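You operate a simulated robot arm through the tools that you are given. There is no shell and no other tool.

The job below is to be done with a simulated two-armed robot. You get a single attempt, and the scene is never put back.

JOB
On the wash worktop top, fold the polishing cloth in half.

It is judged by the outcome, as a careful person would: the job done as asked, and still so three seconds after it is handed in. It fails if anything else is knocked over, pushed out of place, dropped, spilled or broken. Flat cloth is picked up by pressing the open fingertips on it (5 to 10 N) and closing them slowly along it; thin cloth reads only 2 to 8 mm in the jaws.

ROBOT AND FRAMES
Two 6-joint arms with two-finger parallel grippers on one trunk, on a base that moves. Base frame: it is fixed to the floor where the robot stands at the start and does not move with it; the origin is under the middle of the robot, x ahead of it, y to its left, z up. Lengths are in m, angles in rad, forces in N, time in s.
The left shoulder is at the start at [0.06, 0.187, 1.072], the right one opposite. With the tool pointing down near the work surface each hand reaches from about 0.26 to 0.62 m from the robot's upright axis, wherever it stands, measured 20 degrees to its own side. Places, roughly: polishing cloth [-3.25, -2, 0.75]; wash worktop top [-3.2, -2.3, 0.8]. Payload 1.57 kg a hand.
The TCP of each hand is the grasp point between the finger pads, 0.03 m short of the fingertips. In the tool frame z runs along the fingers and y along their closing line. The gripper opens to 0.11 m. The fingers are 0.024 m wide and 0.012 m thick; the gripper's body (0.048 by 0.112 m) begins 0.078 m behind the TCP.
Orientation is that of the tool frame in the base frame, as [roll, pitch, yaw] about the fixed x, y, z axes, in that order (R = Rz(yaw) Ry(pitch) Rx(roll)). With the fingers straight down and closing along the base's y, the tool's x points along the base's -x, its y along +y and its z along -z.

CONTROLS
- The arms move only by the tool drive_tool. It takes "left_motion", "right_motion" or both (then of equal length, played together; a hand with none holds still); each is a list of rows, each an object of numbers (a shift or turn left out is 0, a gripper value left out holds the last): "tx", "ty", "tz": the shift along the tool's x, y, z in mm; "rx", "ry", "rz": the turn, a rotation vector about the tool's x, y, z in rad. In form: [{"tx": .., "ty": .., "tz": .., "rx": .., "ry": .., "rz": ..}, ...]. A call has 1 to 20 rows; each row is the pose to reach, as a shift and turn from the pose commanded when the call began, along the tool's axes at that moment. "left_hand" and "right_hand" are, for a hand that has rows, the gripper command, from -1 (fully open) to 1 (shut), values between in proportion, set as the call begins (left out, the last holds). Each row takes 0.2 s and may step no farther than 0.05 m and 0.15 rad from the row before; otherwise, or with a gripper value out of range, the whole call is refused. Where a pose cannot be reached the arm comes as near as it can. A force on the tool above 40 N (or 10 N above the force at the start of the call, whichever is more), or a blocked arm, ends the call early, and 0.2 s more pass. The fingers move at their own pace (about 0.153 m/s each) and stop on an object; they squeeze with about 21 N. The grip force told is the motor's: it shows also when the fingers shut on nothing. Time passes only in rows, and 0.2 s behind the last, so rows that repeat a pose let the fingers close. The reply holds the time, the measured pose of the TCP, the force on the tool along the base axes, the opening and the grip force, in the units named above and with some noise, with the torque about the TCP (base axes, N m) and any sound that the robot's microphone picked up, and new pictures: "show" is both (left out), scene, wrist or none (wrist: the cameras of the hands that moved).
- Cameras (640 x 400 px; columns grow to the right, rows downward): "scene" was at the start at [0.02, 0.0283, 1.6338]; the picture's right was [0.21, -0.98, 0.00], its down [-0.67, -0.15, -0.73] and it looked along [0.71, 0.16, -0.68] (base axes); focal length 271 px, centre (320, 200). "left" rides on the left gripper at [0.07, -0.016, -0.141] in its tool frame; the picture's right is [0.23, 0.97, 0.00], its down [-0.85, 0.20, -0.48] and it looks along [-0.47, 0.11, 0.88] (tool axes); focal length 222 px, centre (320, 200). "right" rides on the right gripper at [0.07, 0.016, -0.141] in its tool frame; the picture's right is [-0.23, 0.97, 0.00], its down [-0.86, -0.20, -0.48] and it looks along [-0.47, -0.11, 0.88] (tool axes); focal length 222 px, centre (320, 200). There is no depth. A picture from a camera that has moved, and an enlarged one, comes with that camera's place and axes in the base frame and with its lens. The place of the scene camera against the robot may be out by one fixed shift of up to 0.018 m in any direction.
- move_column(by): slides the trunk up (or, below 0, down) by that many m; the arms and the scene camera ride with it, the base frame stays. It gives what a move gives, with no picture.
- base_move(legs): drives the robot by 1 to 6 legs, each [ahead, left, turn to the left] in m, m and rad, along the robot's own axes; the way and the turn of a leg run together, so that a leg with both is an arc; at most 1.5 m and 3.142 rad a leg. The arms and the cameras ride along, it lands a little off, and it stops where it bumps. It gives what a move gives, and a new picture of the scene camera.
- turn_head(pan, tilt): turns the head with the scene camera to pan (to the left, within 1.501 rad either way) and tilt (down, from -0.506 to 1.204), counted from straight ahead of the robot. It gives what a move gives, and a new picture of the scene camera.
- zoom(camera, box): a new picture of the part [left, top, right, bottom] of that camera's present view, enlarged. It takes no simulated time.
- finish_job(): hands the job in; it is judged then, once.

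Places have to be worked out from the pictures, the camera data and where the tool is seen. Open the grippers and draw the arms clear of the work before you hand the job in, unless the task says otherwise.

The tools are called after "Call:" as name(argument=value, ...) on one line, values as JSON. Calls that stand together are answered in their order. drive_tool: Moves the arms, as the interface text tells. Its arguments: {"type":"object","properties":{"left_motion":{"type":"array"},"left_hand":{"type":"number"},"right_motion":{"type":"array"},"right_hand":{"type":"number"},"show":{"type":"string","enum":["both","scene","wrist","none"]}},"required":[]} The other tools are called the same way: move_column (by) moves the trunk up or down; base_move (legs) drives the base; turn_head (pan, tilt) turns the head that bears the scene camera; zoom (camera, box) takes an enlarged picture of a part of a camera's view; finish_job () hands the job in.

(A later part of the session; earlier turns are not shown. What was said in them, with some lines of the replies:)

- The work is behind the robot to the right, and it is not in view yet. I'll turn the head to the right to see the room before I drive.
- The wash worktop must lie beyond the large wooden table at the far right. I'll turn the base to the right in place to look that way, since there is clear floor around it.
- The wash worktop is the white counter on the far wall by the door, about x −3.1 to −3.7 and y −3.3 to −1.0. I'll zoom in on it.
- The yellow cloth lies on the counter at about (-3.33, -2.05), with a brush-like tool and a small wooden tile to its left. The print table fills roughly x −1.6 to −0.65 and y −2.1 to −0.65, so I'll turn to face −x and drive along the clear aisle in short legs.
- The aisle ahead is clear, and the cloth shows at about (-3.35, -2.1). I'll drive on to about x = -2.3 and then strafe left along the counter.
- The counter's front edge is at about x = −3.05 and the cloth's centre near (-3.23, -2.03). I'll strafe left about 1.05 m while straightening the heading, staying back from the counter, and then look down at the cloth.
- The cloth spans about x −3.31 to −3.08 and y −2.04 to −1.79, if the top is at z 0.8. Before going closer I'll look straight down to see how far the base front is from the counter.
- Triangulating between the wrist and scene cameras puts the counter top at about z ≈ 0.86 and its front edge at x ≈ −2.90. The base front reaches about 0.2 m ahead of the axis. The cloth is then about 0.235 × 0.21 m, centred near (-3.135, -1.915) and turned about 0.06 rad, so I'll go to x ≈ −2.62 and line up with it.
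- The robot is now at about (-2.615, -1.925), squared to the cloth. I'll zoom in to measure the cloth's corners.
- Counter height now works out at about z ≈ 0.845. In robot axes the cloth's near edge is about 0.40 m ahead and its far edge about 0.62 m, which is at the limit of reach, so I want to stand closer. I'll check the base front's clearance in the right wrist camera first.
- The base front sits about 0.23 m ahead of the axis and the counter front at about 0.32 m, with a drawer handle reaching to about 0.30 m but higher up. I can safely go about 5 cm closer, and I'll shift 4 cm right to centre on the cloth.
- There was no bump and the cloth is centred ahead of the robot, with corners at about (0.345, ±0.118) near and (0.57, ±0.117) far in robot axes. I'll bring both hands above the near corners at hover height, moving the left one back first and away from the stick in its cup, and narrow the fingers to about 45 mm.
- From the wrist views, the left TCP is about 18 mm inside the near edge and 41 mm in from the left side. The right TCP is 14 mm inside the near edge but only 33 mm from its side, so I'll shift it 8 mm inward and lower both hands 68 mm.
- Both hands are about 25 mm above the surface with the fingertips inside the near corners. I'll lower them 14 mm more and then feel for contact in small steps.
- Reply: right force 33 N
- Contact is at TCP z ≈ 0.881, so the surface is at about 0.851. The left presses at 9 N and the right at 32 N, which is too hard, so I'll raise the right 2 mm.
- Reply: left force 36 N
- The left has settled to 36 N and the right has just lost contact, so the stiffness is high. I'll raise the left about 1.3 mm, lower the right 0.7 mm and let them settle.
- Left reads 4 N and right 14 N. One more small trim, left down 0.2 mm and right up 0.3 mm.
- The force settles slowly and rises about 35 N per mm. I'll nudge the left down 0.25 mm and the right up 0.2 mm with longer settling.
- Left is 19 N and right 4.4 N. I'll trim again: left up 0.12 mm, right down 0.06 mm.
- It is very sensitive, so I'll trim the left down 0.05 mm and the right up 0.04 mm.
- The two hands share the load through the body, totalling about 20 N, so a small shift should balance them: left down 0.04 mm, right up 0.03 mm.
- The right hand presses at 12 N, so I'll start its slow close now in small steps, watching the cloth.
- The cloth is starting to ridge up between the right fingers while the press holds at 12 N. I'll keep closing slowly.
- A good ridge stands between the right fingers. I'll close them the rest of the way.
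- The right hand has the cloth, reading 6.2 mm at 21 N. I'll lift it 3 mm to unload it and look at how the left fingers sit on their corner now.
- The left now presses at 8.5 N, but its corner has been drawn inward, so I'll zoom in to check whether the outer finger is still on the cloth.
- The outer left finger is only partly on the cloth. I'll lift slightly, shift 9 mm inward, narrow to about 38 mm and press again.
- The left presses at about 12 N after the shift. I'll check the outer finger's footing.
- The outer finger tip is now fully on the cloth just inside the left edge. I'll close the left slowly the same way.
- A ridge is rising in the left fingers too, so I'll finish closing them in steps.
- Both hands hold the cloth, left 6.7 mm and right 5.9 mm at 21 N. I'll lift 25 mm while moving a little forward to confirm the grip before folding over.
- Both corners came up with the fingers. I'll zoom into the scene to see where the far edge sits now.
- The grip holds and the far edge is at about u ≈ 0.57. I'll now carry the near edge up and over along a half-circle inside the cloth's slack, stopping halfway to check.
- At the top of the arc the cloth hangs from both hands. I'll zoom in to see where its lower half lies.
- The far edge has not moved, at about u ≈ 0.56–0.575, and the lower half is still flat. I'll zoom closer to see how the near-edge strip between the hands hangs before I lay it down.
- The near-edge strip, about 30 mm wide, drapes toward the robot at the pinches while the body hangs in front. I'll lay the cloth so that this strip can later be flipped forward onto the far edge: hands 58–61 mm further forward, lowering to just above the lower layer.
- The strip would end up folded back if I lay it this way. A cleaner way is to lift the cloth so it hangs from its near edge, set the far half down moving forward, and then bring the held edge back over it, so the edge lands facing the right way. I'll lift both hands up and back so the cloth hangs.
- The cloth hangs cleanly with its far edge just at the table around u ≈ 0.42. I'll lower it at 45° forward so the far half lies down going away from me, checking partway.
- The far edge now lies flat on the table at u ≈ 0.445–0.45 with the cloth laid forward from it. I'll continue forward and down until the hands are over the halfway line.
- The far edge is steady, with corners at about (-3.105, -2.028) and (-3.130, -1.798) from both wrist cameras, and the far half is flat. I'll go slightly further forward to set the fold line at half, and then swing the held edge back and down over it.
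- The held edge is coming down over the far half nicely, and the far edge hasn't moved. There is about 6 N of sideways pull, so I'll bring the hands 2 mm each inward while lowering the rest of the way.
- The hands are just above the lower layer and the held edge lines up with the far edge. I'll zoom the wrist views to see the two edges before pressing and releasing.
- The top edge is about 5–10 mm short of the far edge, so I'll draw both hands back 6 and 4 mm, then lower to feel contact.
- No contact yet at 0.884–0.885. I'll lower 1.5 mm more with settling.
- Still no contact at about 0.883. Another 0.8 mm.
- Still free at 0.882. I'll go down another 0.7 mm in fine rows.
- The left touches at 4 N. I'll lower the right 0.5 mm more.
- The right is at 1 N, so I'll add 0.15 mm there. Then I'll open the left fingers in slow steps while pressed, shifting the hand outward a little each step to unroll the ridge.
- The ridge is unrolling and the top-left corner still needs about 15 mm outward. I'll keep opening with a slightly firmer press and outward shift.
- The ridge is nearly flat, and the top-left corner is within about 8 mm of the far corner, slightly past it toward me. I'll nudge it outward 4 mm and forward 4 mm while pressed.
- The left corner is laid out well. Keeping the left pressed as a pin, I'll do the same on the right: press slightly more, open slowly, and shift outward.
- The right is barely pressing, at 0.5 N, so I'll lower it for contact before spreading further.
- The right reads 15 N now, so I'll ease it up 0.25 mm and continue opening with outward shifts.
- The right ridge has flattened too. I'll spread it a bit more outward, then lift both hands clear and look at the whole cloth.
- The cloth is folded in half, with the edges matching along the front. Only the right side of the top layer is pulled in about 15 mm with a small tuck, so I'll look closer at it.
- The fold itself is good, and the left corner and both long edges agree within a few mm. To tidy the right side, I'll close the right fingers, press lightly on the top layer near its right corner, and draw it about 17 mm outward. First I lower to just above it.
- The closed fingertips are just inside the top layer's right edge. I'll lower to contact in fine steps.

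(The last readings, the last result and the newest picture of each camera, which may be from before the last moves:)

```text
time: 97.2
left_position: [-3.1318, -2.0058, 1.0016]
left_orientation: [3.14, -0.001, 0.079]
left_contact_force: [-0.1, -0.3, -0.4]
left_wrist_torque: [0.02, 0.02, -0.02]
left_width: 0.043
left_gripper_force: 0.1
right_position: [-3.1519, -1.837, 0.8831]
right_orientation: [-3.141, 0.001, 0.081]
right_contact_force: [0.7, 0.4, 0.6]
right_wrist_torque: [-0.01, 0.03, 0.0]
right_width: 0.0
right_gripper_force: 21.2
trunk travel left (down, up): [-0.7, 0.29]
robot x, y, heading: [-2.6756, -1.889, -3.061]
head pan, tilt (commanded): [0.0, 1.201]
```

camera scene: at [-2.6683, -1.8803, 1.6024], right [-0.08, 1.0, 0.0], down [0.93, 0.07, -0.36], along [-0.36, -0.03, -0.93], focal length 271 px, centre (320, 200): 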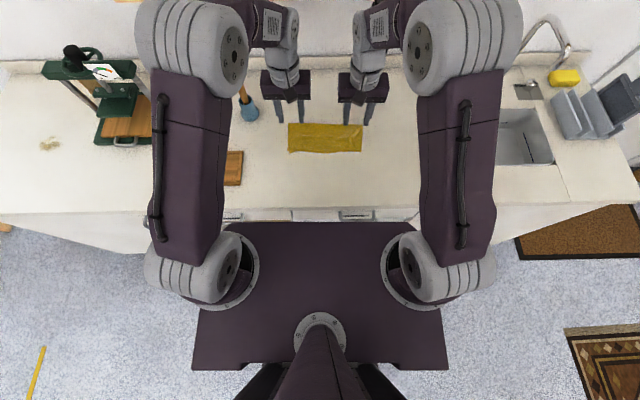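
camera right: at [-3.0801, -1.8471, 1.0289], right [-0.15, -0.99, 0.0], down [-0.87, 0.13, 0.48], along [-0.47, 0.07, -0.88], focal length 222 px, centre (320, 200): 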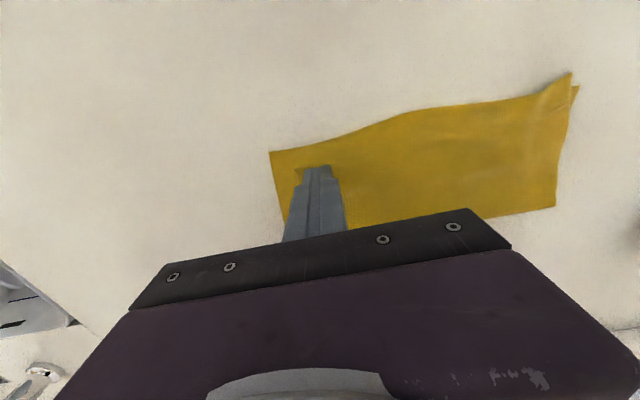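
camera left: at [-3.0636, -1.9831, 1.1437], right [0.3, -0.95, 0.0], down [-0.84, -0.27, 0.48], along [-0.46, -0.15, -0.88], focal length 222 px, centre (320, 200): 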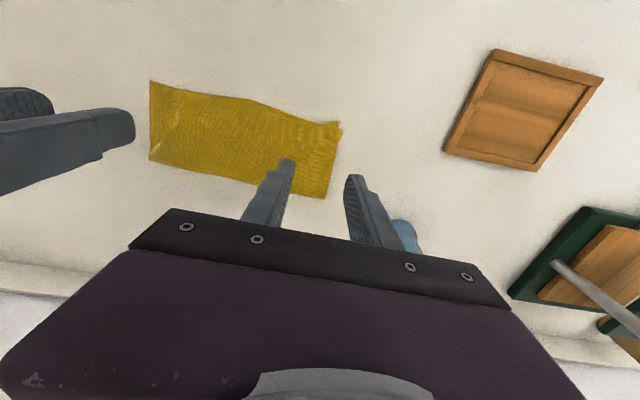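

Call:
drive_tool(right_motion=[{"tz": 0.4}, {"tz": 0.8}, {"tz": 0.8}, {"tz": 0.8}], show="none")

```text
time: 98.2
left_position: [-3.1325, -2.0062, 1.001]
left_orientation: [3.141, 0.0, 0.081]
left_contact_force: [-0.3, 0.3, 0.7]
left_wrist_torque: [-0.02, 0.03, 0.0]
left_width: 0.0426
left_gripper_force: 0.0
right_position: [-3.1521, -1.8376, 0.8822]
right_orientation: [-3.141, -0.001, 0.081]
right_contact_force: [-0.4, -0.5, 0.2]
right_wrist_torque: [0.03, 0.0, 0.01]
right_width: 0.0001
right_gripper_force: 20.6
trunk travel left (down, up): [-0.7, 0.29]
robot x, y, heading: [-2.6739, -1.8951, -3.059]
head pan, tilt (commanded): [0.0, 1.201]
```

Still free at 0.882, so another 0.6 mm.

Call:
drive_tool(right_motion=[{"tz": 0.3}, {"tz": 0.6}, {"tz": 0.6}, {"tz": 0.6}], show="none")

```text
time: 99.2
left_position: [-3.1329, -2.0062, 1.0012]
left_orientation: [3.14, 0.001, 0.082]
left_contact_force: [-0.8, -0.8, -0.7]
left_wrist_torque: [0.02, 0.02, 0.0]
left_width: 0.0429
left_gripper_force: 0.0
right_position: [-3.1514, -1.836, 0.8809]
right_orientation: [-3.141, 0.0, 0.08]
right_contact_force: [0.1, -0.7, 2.1]
right_wrist_torque: [0.0, 0.0, -0.06]
right_width: 0.0
right_gripper_force: 20.5
trunk travel left (down, up): [-0.7, 0.29]
robot x, y, heading: [-2.6705, -1.8894, -3.069]
head pan, tilt (commanded): [0.0, 1.201]
```

Light contact at 2 N. I'll add 0.2 mm and check.

Call:
drive_tool(right_motion=[{"tz": 0.2}, {"tz": 0.2}, {"tz": 0.2}], show="none")

```text
time: 100.0
left_position: [-3.1318, -2.0047, 1.0019]
left_orientation: [3.139, 0.002, 0.08]
left_contact_force: [-0.5, -0.8, 0.3]
left_wrist_torque: [0.01, 0.0, 0.0]
left_width: 0.043
left_gripper_force: 0.1
right_position: [-3.1514, -1.835, 0.8824]
right_orientation: [3.141, 0.0, 0.079]
right_contact_force: [0.3, 0.1, 1.6]
right_wrist_torque: [-0.01, -0.03, -0.01]
right_width: 0.0
right_gripper_force: 20.8
trunk travel left (down, up): [-0.7, 0.29]
robot x, y, heading: [-2.6678, -1.8882, -3.06]
head pan, tilt (commanded): [0.0, 1.201]
```

Call:
drive_tool(right_motion=[{"tz": 0.25}, {"tz": 0.25}, {"tz": 0.25}], show="none")

```text
time: 100.8
left_position: [-3.1321, -2.0055, 1.0032]
left_orientation: [3.14, -0.001, 0.08]
left_contact_force: [0.7, -0.3, -0.6]
left_wrist_torque: [-0.01, -0.01, 0.01]
left_width: 0.0429
left_gripper_force: 0.0
right_position: [-3.1529, -1.8371, 0.8821]
right_orientation: [-3.141, 0.0, 0.08]
right_contact_force: [0.4, -0.1, 0.8]
right_wrist_torque: [0.03, -0.01, -0.01]
right_width: 0.0
right_gripper_force: 21.3
trunk travel left (down, up): [-0.7, 0.29]
robot x, y, heading: [-2.6695, -1.8927, -3.063]
head pan, tilt (commanded): [0.0, 1.201]
```

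Contact is still soft at about 1 N. I'll press another 0.4 mm.

Call:
drive_tool(right_motion=[{"tz": 0.2}, {"tz": 0.4}, {"tz": 0.4}, {"tz": 0.4}], show="none")

```text
time: 101.8
left_position: [-3.1325, -2.0054, 1.002]
left_orientation: [3.14, 0.0, 0.08]
left_contact_force: [0.5, -0.6, 0.7]
left_wrist_torque: [-0.02, -0.02, -0.01]
left_width: 0.0428
left_gripper_force: 0.2
right_position: [-3.1514, -1.8367, 0.8823]
right_orientation: [-3.14, 0.0, 0.079]
right_contact_force: [-0.3, 0.6, 1.3]
right_wrist_torque: [0.0, -0.01, -0.01]
right_width: 0.0
right_gripper_force: 21.4
trunk travel left (down, up): [-0.7, 0.29]
robot x, y, heading: [-2.6697, -1.8887, -3.063]
head pan, tilt (commanded): [0.0, 1.201]
```

Call:
drive_tool(right_motion=[{"tz": 0.2}, {"tz": 0.4}, {"tz": 0.4}, {"tz": 0.4}], show="none")

```text
time: 102.8
left_position: [-3.1304, -2.0055, 1.0019]
left_orientation: [3.14, 0.001, 0.079]
left_contact_force: [0.0, 0.0, 0.2]
left_wrist_torque: [0.0, -0.01, 0.0]
left_width: 0.0431
left_gripper_force: 0.0
right_position: [-3.1511, -1.8366, 0.8815]
right_orientation: [3.141, 0.002, 0.079]
right_contact_force: [-2.1, 0.9, 9.1]
right_wrist_torque: [0.13, 0.0, 0.05]
right_width: 0.0
right_gripper_force: 21.3
trunk travel left (down, up): [-0.7, 0.29]
robot x, y, heading: [-2.6678, -1.8917, -3.064]
head pan, tilt (commanded): [0.0, 1.201]
```

The right presses at 9 N, within the advised range. I'll raise it a hair and draw 16 mm to the right slowly.

Call:
drive_tool(right_motion=[{"ty": -2, "tz": -0.1}, {"ty": -4, "tz": -0.1}, {"ty": -6, "tz": -0.1}, {"ty": -8, "tz": -0.1}, {"ty": -8, "tz": -0.1}], show="none")

Call:
zoom(camera="right", box=[200, 90, 480, 265])

Call:
zoom(camera="scene", box=[260, 100, 380, 175])

```text
time: 104.0
left_position: [-3.131, -2.0054, 1.0012]
left_orientation: [3.14, 0.002, 0.081]
left_contact_force: [0.4, 0.3, 0.6]
left_wrist_torque: [-0.01, 0.01, 0.02]
left_width: 0.0428
left_gripper_force: 0.1
right_position: [-3.1521, -1.828, 0.8817]
right_orientation: [-3.141, 0.0, 0.08]
right_contact_force: [0.0, -1.4, 9.5]
right_wrist_torque: [0.01, -0.09, 0.0]
right_width: 0.0001
right_gripper_force: 21.0
trunk travel left (down, up): [-0.7, 0.29]
robot x, y, heading: [-2.6664, -1.892, -3.065]
head pan, tilt (commanded): [0.0, 1.201]
```

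```text
2.29 times, centred on (340, 178) of right
camera zoom: at [-3.0814, -1.8395, 1.0221], right [-0.15, -0.99, 0.0], down [-0.87, 0.13, 0.48], along [-0.47, 0.07, -0.88], focal length 508 px, centre (274, 251)
```

zoom: 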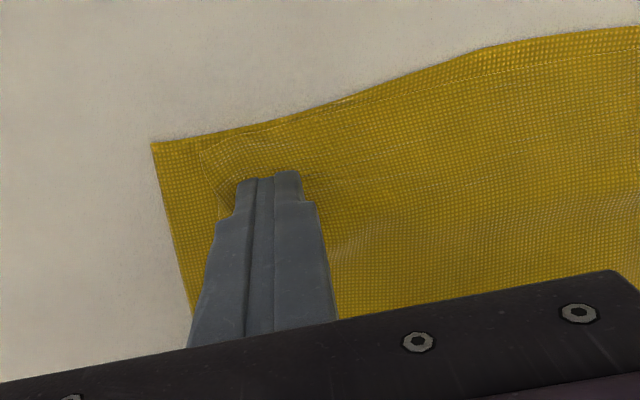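

```text
5.33 times, centred on (320, 138) of scene
camera zoom: at [-2.6658, -1.8807, 1.6024], right [-0.08, 1.0, 0.0], down [0.93, 0.07, -0.36], along [-0.36, -0.03, -0.93], focal length 1446 px, centre (320, 533)
```

zoom: 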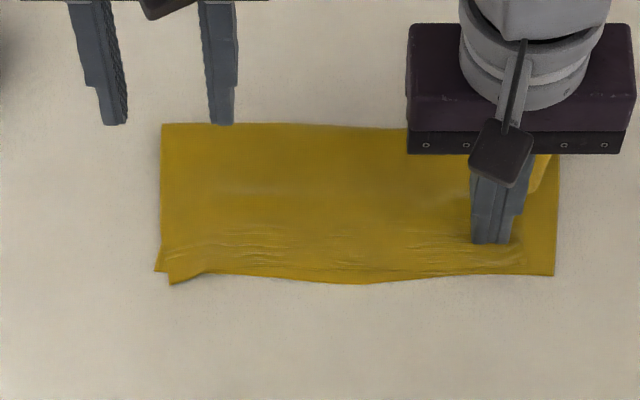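

The whole cloth slid 8 mm rather than just the top layer. I'll lift the right slightly and pin the cloth with the left hand pressed on its left-middle part, so only the top layer's slack gets drawn out.

Call:
drive_tool(right_motion=[{"tz": -2}, {"tz": -5}, {"tz": -5}, {"tz": -5, "ty": 4}, {"tz": -5, "ty": 6}, {"tz": -5, "ty": 6}, {"tz": -5, "ty": 6}], left_motion=[{"tx": -10, "ty": -12}, {"tx": -20, "ty": -25, "tz": 20}, {"tx": -20, "ty": -25, "tz": 50}, {"tx": -20, "ty": -25, "tz": 80}, {"tx": -20, "ty": -25, "tz": 100}, {"tx": -20, "ty": -25, "tz": 115}, {"tx": -20, "ty": -25, "tz": 115}], show="none")

Call:
drive_tool(left_motion=[{"tz": 2}, {"tz": 4}, {"tz": 5}, {"tz": 5}, {"tz": 5}], show="none")

```text
time: 105.5
left_position: [-3.1545, -1.9832, 0.8872]
left_orientation: [3.14, 0.0, 0.08]
left_contact_force: [0.2, 0.0, 0.2]
left_wrist_torque: [-0.01, 0.02, 0.0]
left_width: 0.0429
left_gripper_force: 0.2
right_position: [-3.1527, -1.8349, 0.8863]
right_orientation: [-3.14, 0.0, 0.08]
right_contact_force: [0.1, -0.3, 0.8]
right_wrist_torque: [0.0, 0.0, 0.0]
right_width: 0.0
right_gripper_force: 20.6
trunk travel left (down, up): [-0.7, 0.29]
robot x, y, heading: [-2.671, -1.89, -3.066]
head pan, tilt (commanded): [0.0, 1.201]
```

```text
time: 106.8
left_position: [-3.1558, -1.9828, 0.8828]
left_orientation: [3.139, 0.001, 0.08]
left_contact_force: [-0.7, -0.6, -0.3]
left_wrist_torque: [-0.02, 0.03, -0.05]
left_width: 0.0429
left_gripper_force: 0.1
right_position: [-3.1522, -1.8349, 0.8869]
right_orientation: [3.141, 0.001, 0.079]
right_contact_force: [0.0, 0.7, -0.2]
right_wrist_torque: [-0.01, 0.0, -0.04]
right_width: 0.0
right_gripper_force: 20.7
trunk travel left (down, up): [-0.7, 0.29]
robot x, y, heading: [-2.6734, -1.8904, -3.062]
head pan, tilt (commanded): [0.0, 1.201]
```

Left is just above the layers. I'll press it down in finer steps for a firm pin.

Call:
drive_tool(left_motion=[{"tz": 0.6}, {"tz": 1.2}, {"tz": 1.6}, {"tz": 1.6}, {"tz": 1.6}], show="none")

```text
time: 108.0
left_position: [-3.1563, -1.9817, 0.8812]
left_orientation: [3.139, 0.005, 0.08]
left_contact_force: [-1.1, -1.7, 16.2]
left_wrist_torque: [-0.31, -0.01, -0.01]
left_width: 0.0428
left_gripper_force: 0.4
right_position: [-3.1519, -1.8345, 0.8874]
right_orientation: [3.14, 0.002, 0.078]
right_contact_force: [-0.7, 0.3, -0.4]
right_wrist_torque: [-0.01, 0.01, 0.01]
right_width: 0.0001
right_gripper_force: 20.8
trunk travel left (down, up): [-0.7, 0.29]
robot x, y, heading: [-2.671, -1.8896, -3.064]
head pan, tilt (commanded): [0.0, 1.201]
```

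The left pins at 16 N. Now I'll lower the right back to light contact.

Call:
drive_tool(right_motion=[{"tz": 2}, {"tz": 4}, {"tz": 4.8}, {"tz": 4.8}, {"tz": 4.8}], show="none")

```text
time: 109.2
left_position: [-3.1563, -1.9829, 0.882]
left_orientation: [3.14, 0.002, 0.08]
left_contact_force: [-3.8, -3.2, 20.9]
left_wrist_torque: [-0.33, 0.07, -0.05]
left_width: 0.0431
left_gripper_force: 0.1
right_position: [-3.1497, -1.8342, 0.8819]
right_orientation: [3.141, 0.001, 0.079]
right_contact_force: [-0.9, -0.5, 0.1]
right_wrist_torque: [0.02, 0.0, 0.0]
right_width: 0.0
right_gripper_force: 21.1
trunk travel left (down, up): [-0.7, 0.29]
robot x, y, heading: [-2.6709, -1.8937, -3.058]
head pan, tilt (commanded): [0.0, 1.201]
```

Call:
drive_tool(right_motion=[{"tz": 0.3}, {"tz": 0.6}, {"tz": 0.6}, {"tz": 0.6}], show="none")

```text
time: 110.2
left_position: [-3.1552, -1.9824, 0.8821]
left_orientation: [3.141, 0.004, 0.079]
left_contact_force: [-5.0, -1.9, 21.7]
left_wrist_torque: [-0.29, 0.07, -0.05]
left_width: 0.043
left_gripper_force: 0.1
right_position: [-3.151, -1.8347, 0.8809]
right_orientation: [3.14, 0.001, 0.08]
right_contact_force: [-0.3, 1.0, 0.7]
right_wrist_torque: [0.05, -0.01, -0.01]
right_width: 0.0
right_gripper_force: 21.0
trunk travel left (down, up): [-0.7, 0.29]
robot x, y, heading: [-2.6708, -1.8896, -3.062]
head pan, tilt (commanded): [0.0, 1.201]
```

The right still reads under 1 N. I'll press 0.5 mm more.

Call:
drive_tool(right_motion=[{"tz": 0.25}, {"tz": 0.5}, {"tz": 0.5}, {"tz": 0.5}], show="none")

```text
time: 111.2
left_position: [-3.1542, -1.982, 0.8794]
left_orientation: [3.14, 0.004, 0.082]
left_contact_force: [-4.1, -1.2, 20.9]
left_wrist_torque: [-0.22, 0.08, -0.04]
left_width: 0.0427
left_gripper_force: 0.1
right_position: [-3.1507, -1.835, 0.8821]
right_orientation: [3.139, 0.003, 0.08]
right_contact_force: [0.1, -0.3, 3.9]
right_wrist_torque: [0.05, -0.04, 0.0]
right_width: 0.0
right_gripper_force: 20.6
trunk travel left (down, up): [-0.7, 0.29]
robot x, y, heading: [-2.671, -1.8933, -3.061]
head pan, tilt (commanded): [0.0, 1.201]
```

The right now presses at about 4 N with the left pinning at 21 N. I'll draw the right slowly outward 16 mm.

Call:
drive_tool(right_motion=[{"ty": -2}, {"ty": -4}, {"ty": -6}, {"ty": -8}, {"ty": -10}, {"ty": -12}, {"ty": -14}, {"ty": -16}, {"ty": -16}], show="none")

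Call:
zoom(camera="right", box=[200, 90, 480, 265])

Call:
zoom(camera="scene", box=[260, 100, 380, 175])

```text
time: 113.2
left_position: [-3.1545, -1.9825, 0.8816]
left_orientation: [3.14, 0.003, 0.08]
left_contact_force: [-2.6, 5.7, 15.0]
left_wrist_torque: [-0.09, 0.0, 0.02]
left_width: 0.042
left_gripper_force: 0.1
right_position: [-3.1509, -1.8191, 0.8818]
right_orientation: [3.141, 0.002, 0.08]
right_contact_force: [-0.7, -9.2, 14.5]
right_wrist_torque: [-0.21, -0.09, -0.08]
right_width: 0.0
right_gripper_force: 21.0
trunk travel left (down, up): [-0.7, 0.29]
robot x, y, heading: [-2.6677, -1.8912, -3.059]
head pan, tilt (commanded): [0.0, 1.201]
```

```text
2.29 times, centred on (340, 178) of right
camera zoom: at [-3.0801, -1.8297, 1.0217], right [-0.15, -0.99, 0.0], down [-0.87, 0.13, 0.48], along [-0.48, 0.07, -0.88], focal length 508 px, centre (274, 251)
```

zoom: 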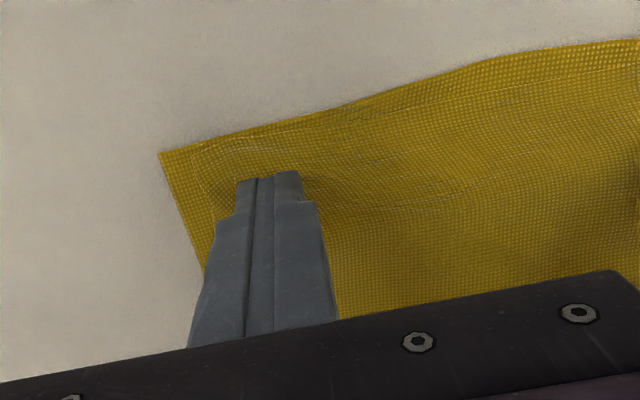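

```text
5.33 times, centred on (320, 138) of scene
camera zoom: at [-2.6635, -1.8809, 1.6025], right [-0.08, 1.0, 0.0], down [0.93, 0.07, -0.36], along [-0.36, -0.03, -0.93], focal length 1446 px, centre (320, 533)
```

zoom: 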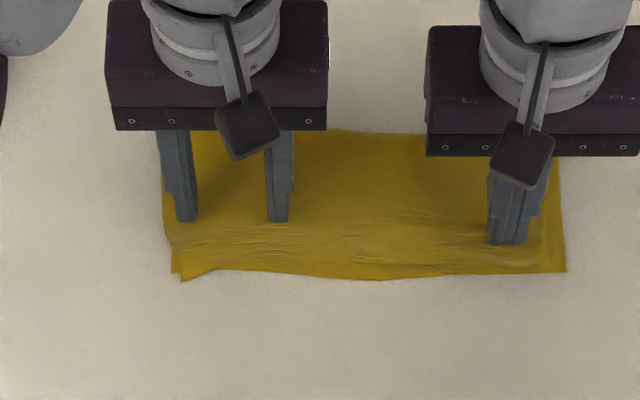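

The top layer's right edge is now within about 8 mm of the lower one. I'll lift both hands straight up and look at the result.

Call:
drive_tool(right_motion=[{"tz": -3}, {"tz": -10}, {"tz": -30}, {"tz": -60}, {"tz": -100}, {"tz": -140}, {"tz": -150}], left_motion=[{"tz": 0}, {"tz": -4}, {"tz": -15}, {"tz": -45}, {"tz": -85}, {"tz": -125}, {"tz": -150}], show="both")

Call:
zoom(camera="scene", box=[260, 100, 380, 175])

```text
time: 114.8
left_position: [-3.1573, -1.98, 1.0293]
left_orientation: [3.14, 0.0, 0.08]
left_contact_force: [-0.1, -0.1, 0.5]
left_wrist_torque: [0.02, 0.03, 0.01]
left_width: 0.0429
left_gripper_force: 0.0
right_position: [-3.1519, -1.8191, 1.031]
right_orientation: [-3.14, -0.003, 0.081]
right_contact_force: [0.6, -0.1, 0.3]
right_wrist_torque: [0.03, -0.04, -0.02]
right_width: 0.0
right_gripper_force: 20.7
trunk travel left (down, up): [-0.7, 0.29]
robot x, y, heading: [-2.6701, -1.8941, -3.063]
head pan, tilt (commanded): [0.0, 1.201]
camera scene: at [-2.6671, -1.8802, 1.6024], right [-0.08, 1.0, 0.0], down [0.93, 0.07, -0.36], along [-0.36, -0.03, -0.93], focal length 271 px, centre (320, 200)
camera right: at [-3.0825, -1.8297, 1.1714], right [-0.15, -0.99, 0.0], down [-0.87, 0.13, 0.48], along [-0.47, 0.07, -0.88], focal length 222 px, centre (320, 200)
camera left: at [-3.0883, -1.9574, 1.1717], right [0.3, -0.95, 0.0], down [-0.84, -0.27, 0.48], along [-0.46, -0.15, -0.88], focal length 222 px, centre (320, 200)
```

scene: 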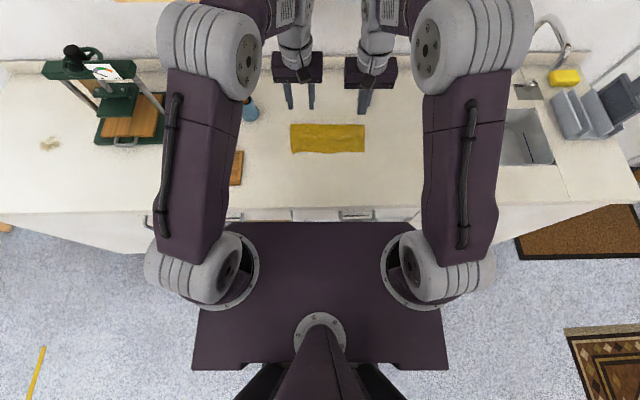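
right: 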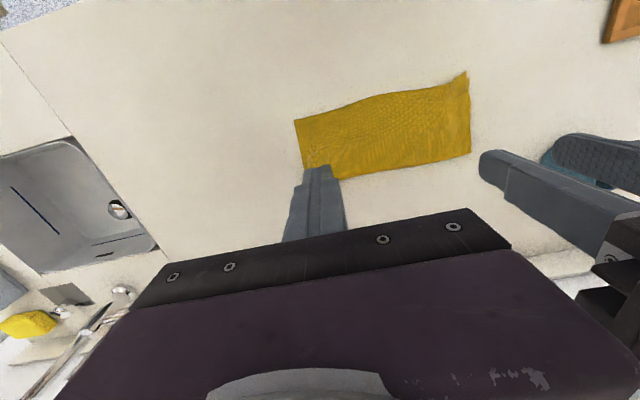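
left: 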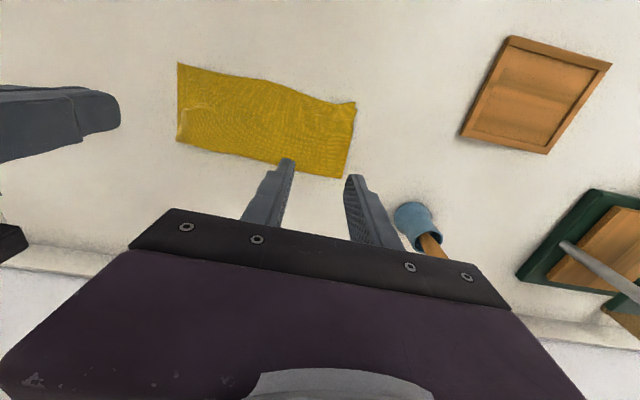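

```text
5.33 times, centred on (320, 138) of scene
camera zoom: at [-2.6671, -1.8802, 1.6024], right [-0.08, 1.0, 0.0], down [0.93, 0.07, -0.36], along [-0.36, -0.03, -0.93], focal length 1446 px, centre (320, 533)
```

zoom: 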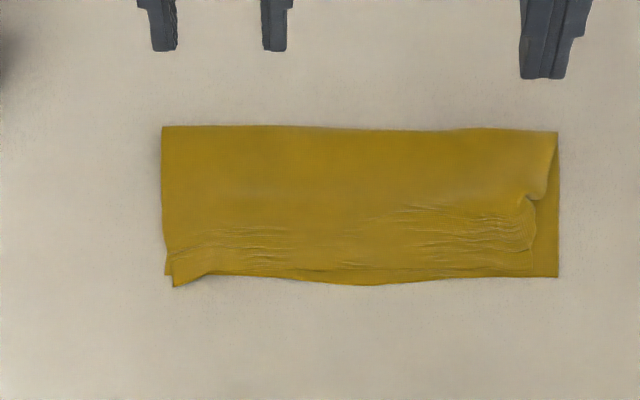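

The cloth lies folded in half, about 0.107 × 0.24 m from the original 0.22 × 0.24 m, with edges aligned within about 1 cm. I'll open both grippers, raise the hands and draw them back, then back the base away from the counter.

Call:
drive_tool(right_motion=[{"tz": -20}, {"tz": -40, "tx": 10}, {"tz": -55, "tx": 30}, {"tz": -60, "tx": 55}, {"tz": -60, "tx": 80}, {"tz": -60, "tx": 80}], left_motion=[{"tz": -20}, {"tz": -40, "tx": 10}, {"tz": -55, "tx": 30}, {"tz": -60, "tx": 55}, {"tz": -60, "tx": 80}, {"tz": -60, "tx": 80}], left_hand=-0.6, right_hand=-0.6, show="none")

Call:
base_move(legs=[[-0.25, 0, 0]])

Call:
turn_head(pan=0.0, tilt=0.85)

Call:
zoom(camera="scene", box=[200, 100, 440, 250])

```text
time: 116.2
left_position: [-3.0754, -1.9739, 1.0914]
left_orientation: [3.139, 0.001, 0.081]
left_contact_force: [-1.1, -0.1, -1.0]
left_wrist_torque: [0.0, -0.05, 0.03]
left_width: 0.088
left_gripper_force: 0.1
right_position: [-3.0752, -1.8118, 1.0876]
right_orientation: [3.141, -0.001, 0.08]
right_contact_force: [0.2, 0.1, -0.6]
right_wrist_torque: [0.0, -0.04, -0.02]
right_width: 0.0878
right_gripper_force: 0.1
trunk travel left (down, up): [-0.7, 0.29]
robot x, y, heading: [-2.6698, -1.8902, -3.061]
head pan, tilt (commanded): [0.0, 1.201]
```

```text
time: 118.0
left_position: [-2.8213, -1.9535, 1.0918]
left_orientation: [3.14, 0.0, 0.079]
left_contact_force: [0.2, 0.4, -0.1]
left_wrist_torque: [-0.03, 0.0, 0.02]
left_width: 0.0882
left_gripper_force: 0.0
right_position: [-2.8197, -1.7917, 1.0872]
right_orientation: [3.14, -0.002, 0.082]
right_contact_force: [-0.2, -0.1, 0.3]
right_wrist_torque: [-0.03, -0.01, 0.0]
right_width: 0.0878
right_gripper_force: 0.0
trunk travel left (down, up): [-0.7, 0.29]
robot x, y, heading: [-2.4168, -1.8733, -3.064]
head pan, tilt (commanded): [0.0, 1.201]
camera scene: at [-2.4143, -1.86, 1.6024], right [-0.08, 1.0, 0.0], down [0.93, 0.07, -0.36], along [-0.36, -0.03, -0.93], focal length 271 px, centre (320, 200)
```

scene: 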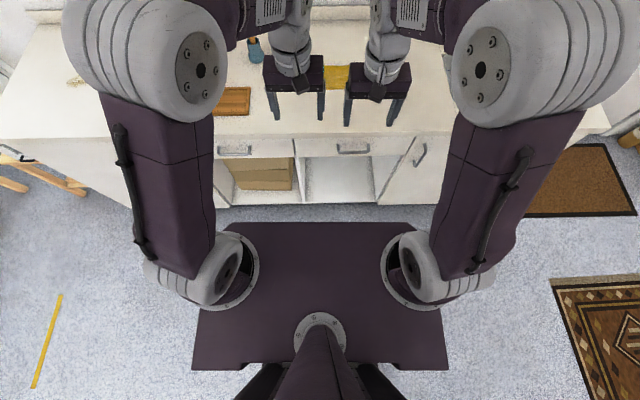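

```text
time: 118.8
left_position: [-2.8219, -1.9537, 1.092]
left_orientation: [3.138, 0.001, 0.079]
left_contact_force: [-0.3, -0.3, 0.2]
left_wrist_torque: [-0.01, -0.02, 0.01]
left_width: 0.0879
left_gripper_force: 0.1
right_position: [-2.8185, -1.7913, 1.0885]
right_orientation: [3.141, 0.0, 0.079]
right_contact_force: [0.2, 0.4, -0.9]
right_wrist_torque: [0.0, -0.03, -0.01]
right_width: 0.088
right_gripper_force: 0.0
trunk travel left (down, up): [-0.7, 0.29]
robot x, y, heading: [-2.418, -1.8705, -3.065]
head pan, tilt (commanded): [0.0, 0.85]
camera scene: at [-2.4349, -1.8616, 1.6261], right [-0.08, 1.0, 0.0], down [0.75, 0.06, -0.66], along [-0.66, -0.05, -0.75], focal length 271 px, centre (320, 200)
```

scene: 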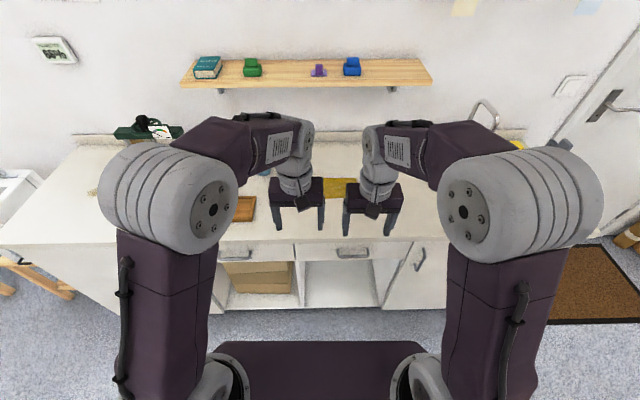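

```text
2.67 times, centred on (320, 175) of scene
camera zoom: at [-2.4349, -1.8616, 1.6261], right [-0.08, 1.0, 0.0], down [0.75, 0.06, -0.66], along [-0.66, -0.05, -0.75], focal length 723 px, centre (320, 267)
```

zoom: 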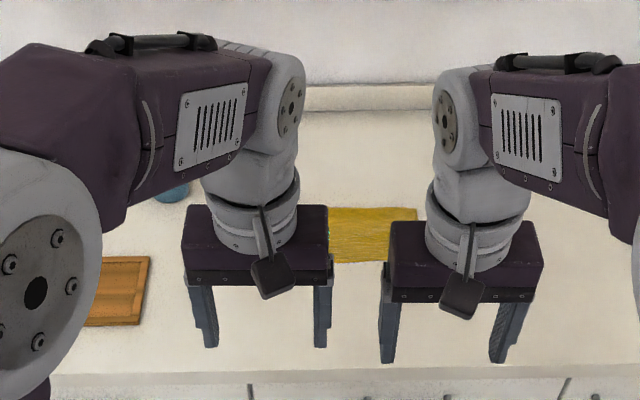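

The hands are open and clear of the counter, the cloth lies folded, and the tile, cup with stick, and press are where they were. I'm handing the job in.

Call:
finish_job()

```text
The job is handed in.
```

The polishing cloth is folded in half on the wash worktop. It now measures about 0.107 × 0.24 m, down from roughly 0.22 × 0.24 m.

- **Alignment:** The two layers match to within about 1 cm. A small wrinkle remains on the right side of the top layer.
- **Position:** While I was straightening the right side, the whole cloth slid about 8 mm or a little more to the right.
- **Surroundings:** Nothing else on the counter was knocked or moved in any view I took. That includes the wooden tile, the cup with the stick and the press.
- **Robot:** Both grippers are open, the arms are drawn clear, and the base is about 25 cm back from where it worked at the counter.

My last clear view of the whole cloth was just before I pulled the arms back. In the final picture the hands partly hide it.
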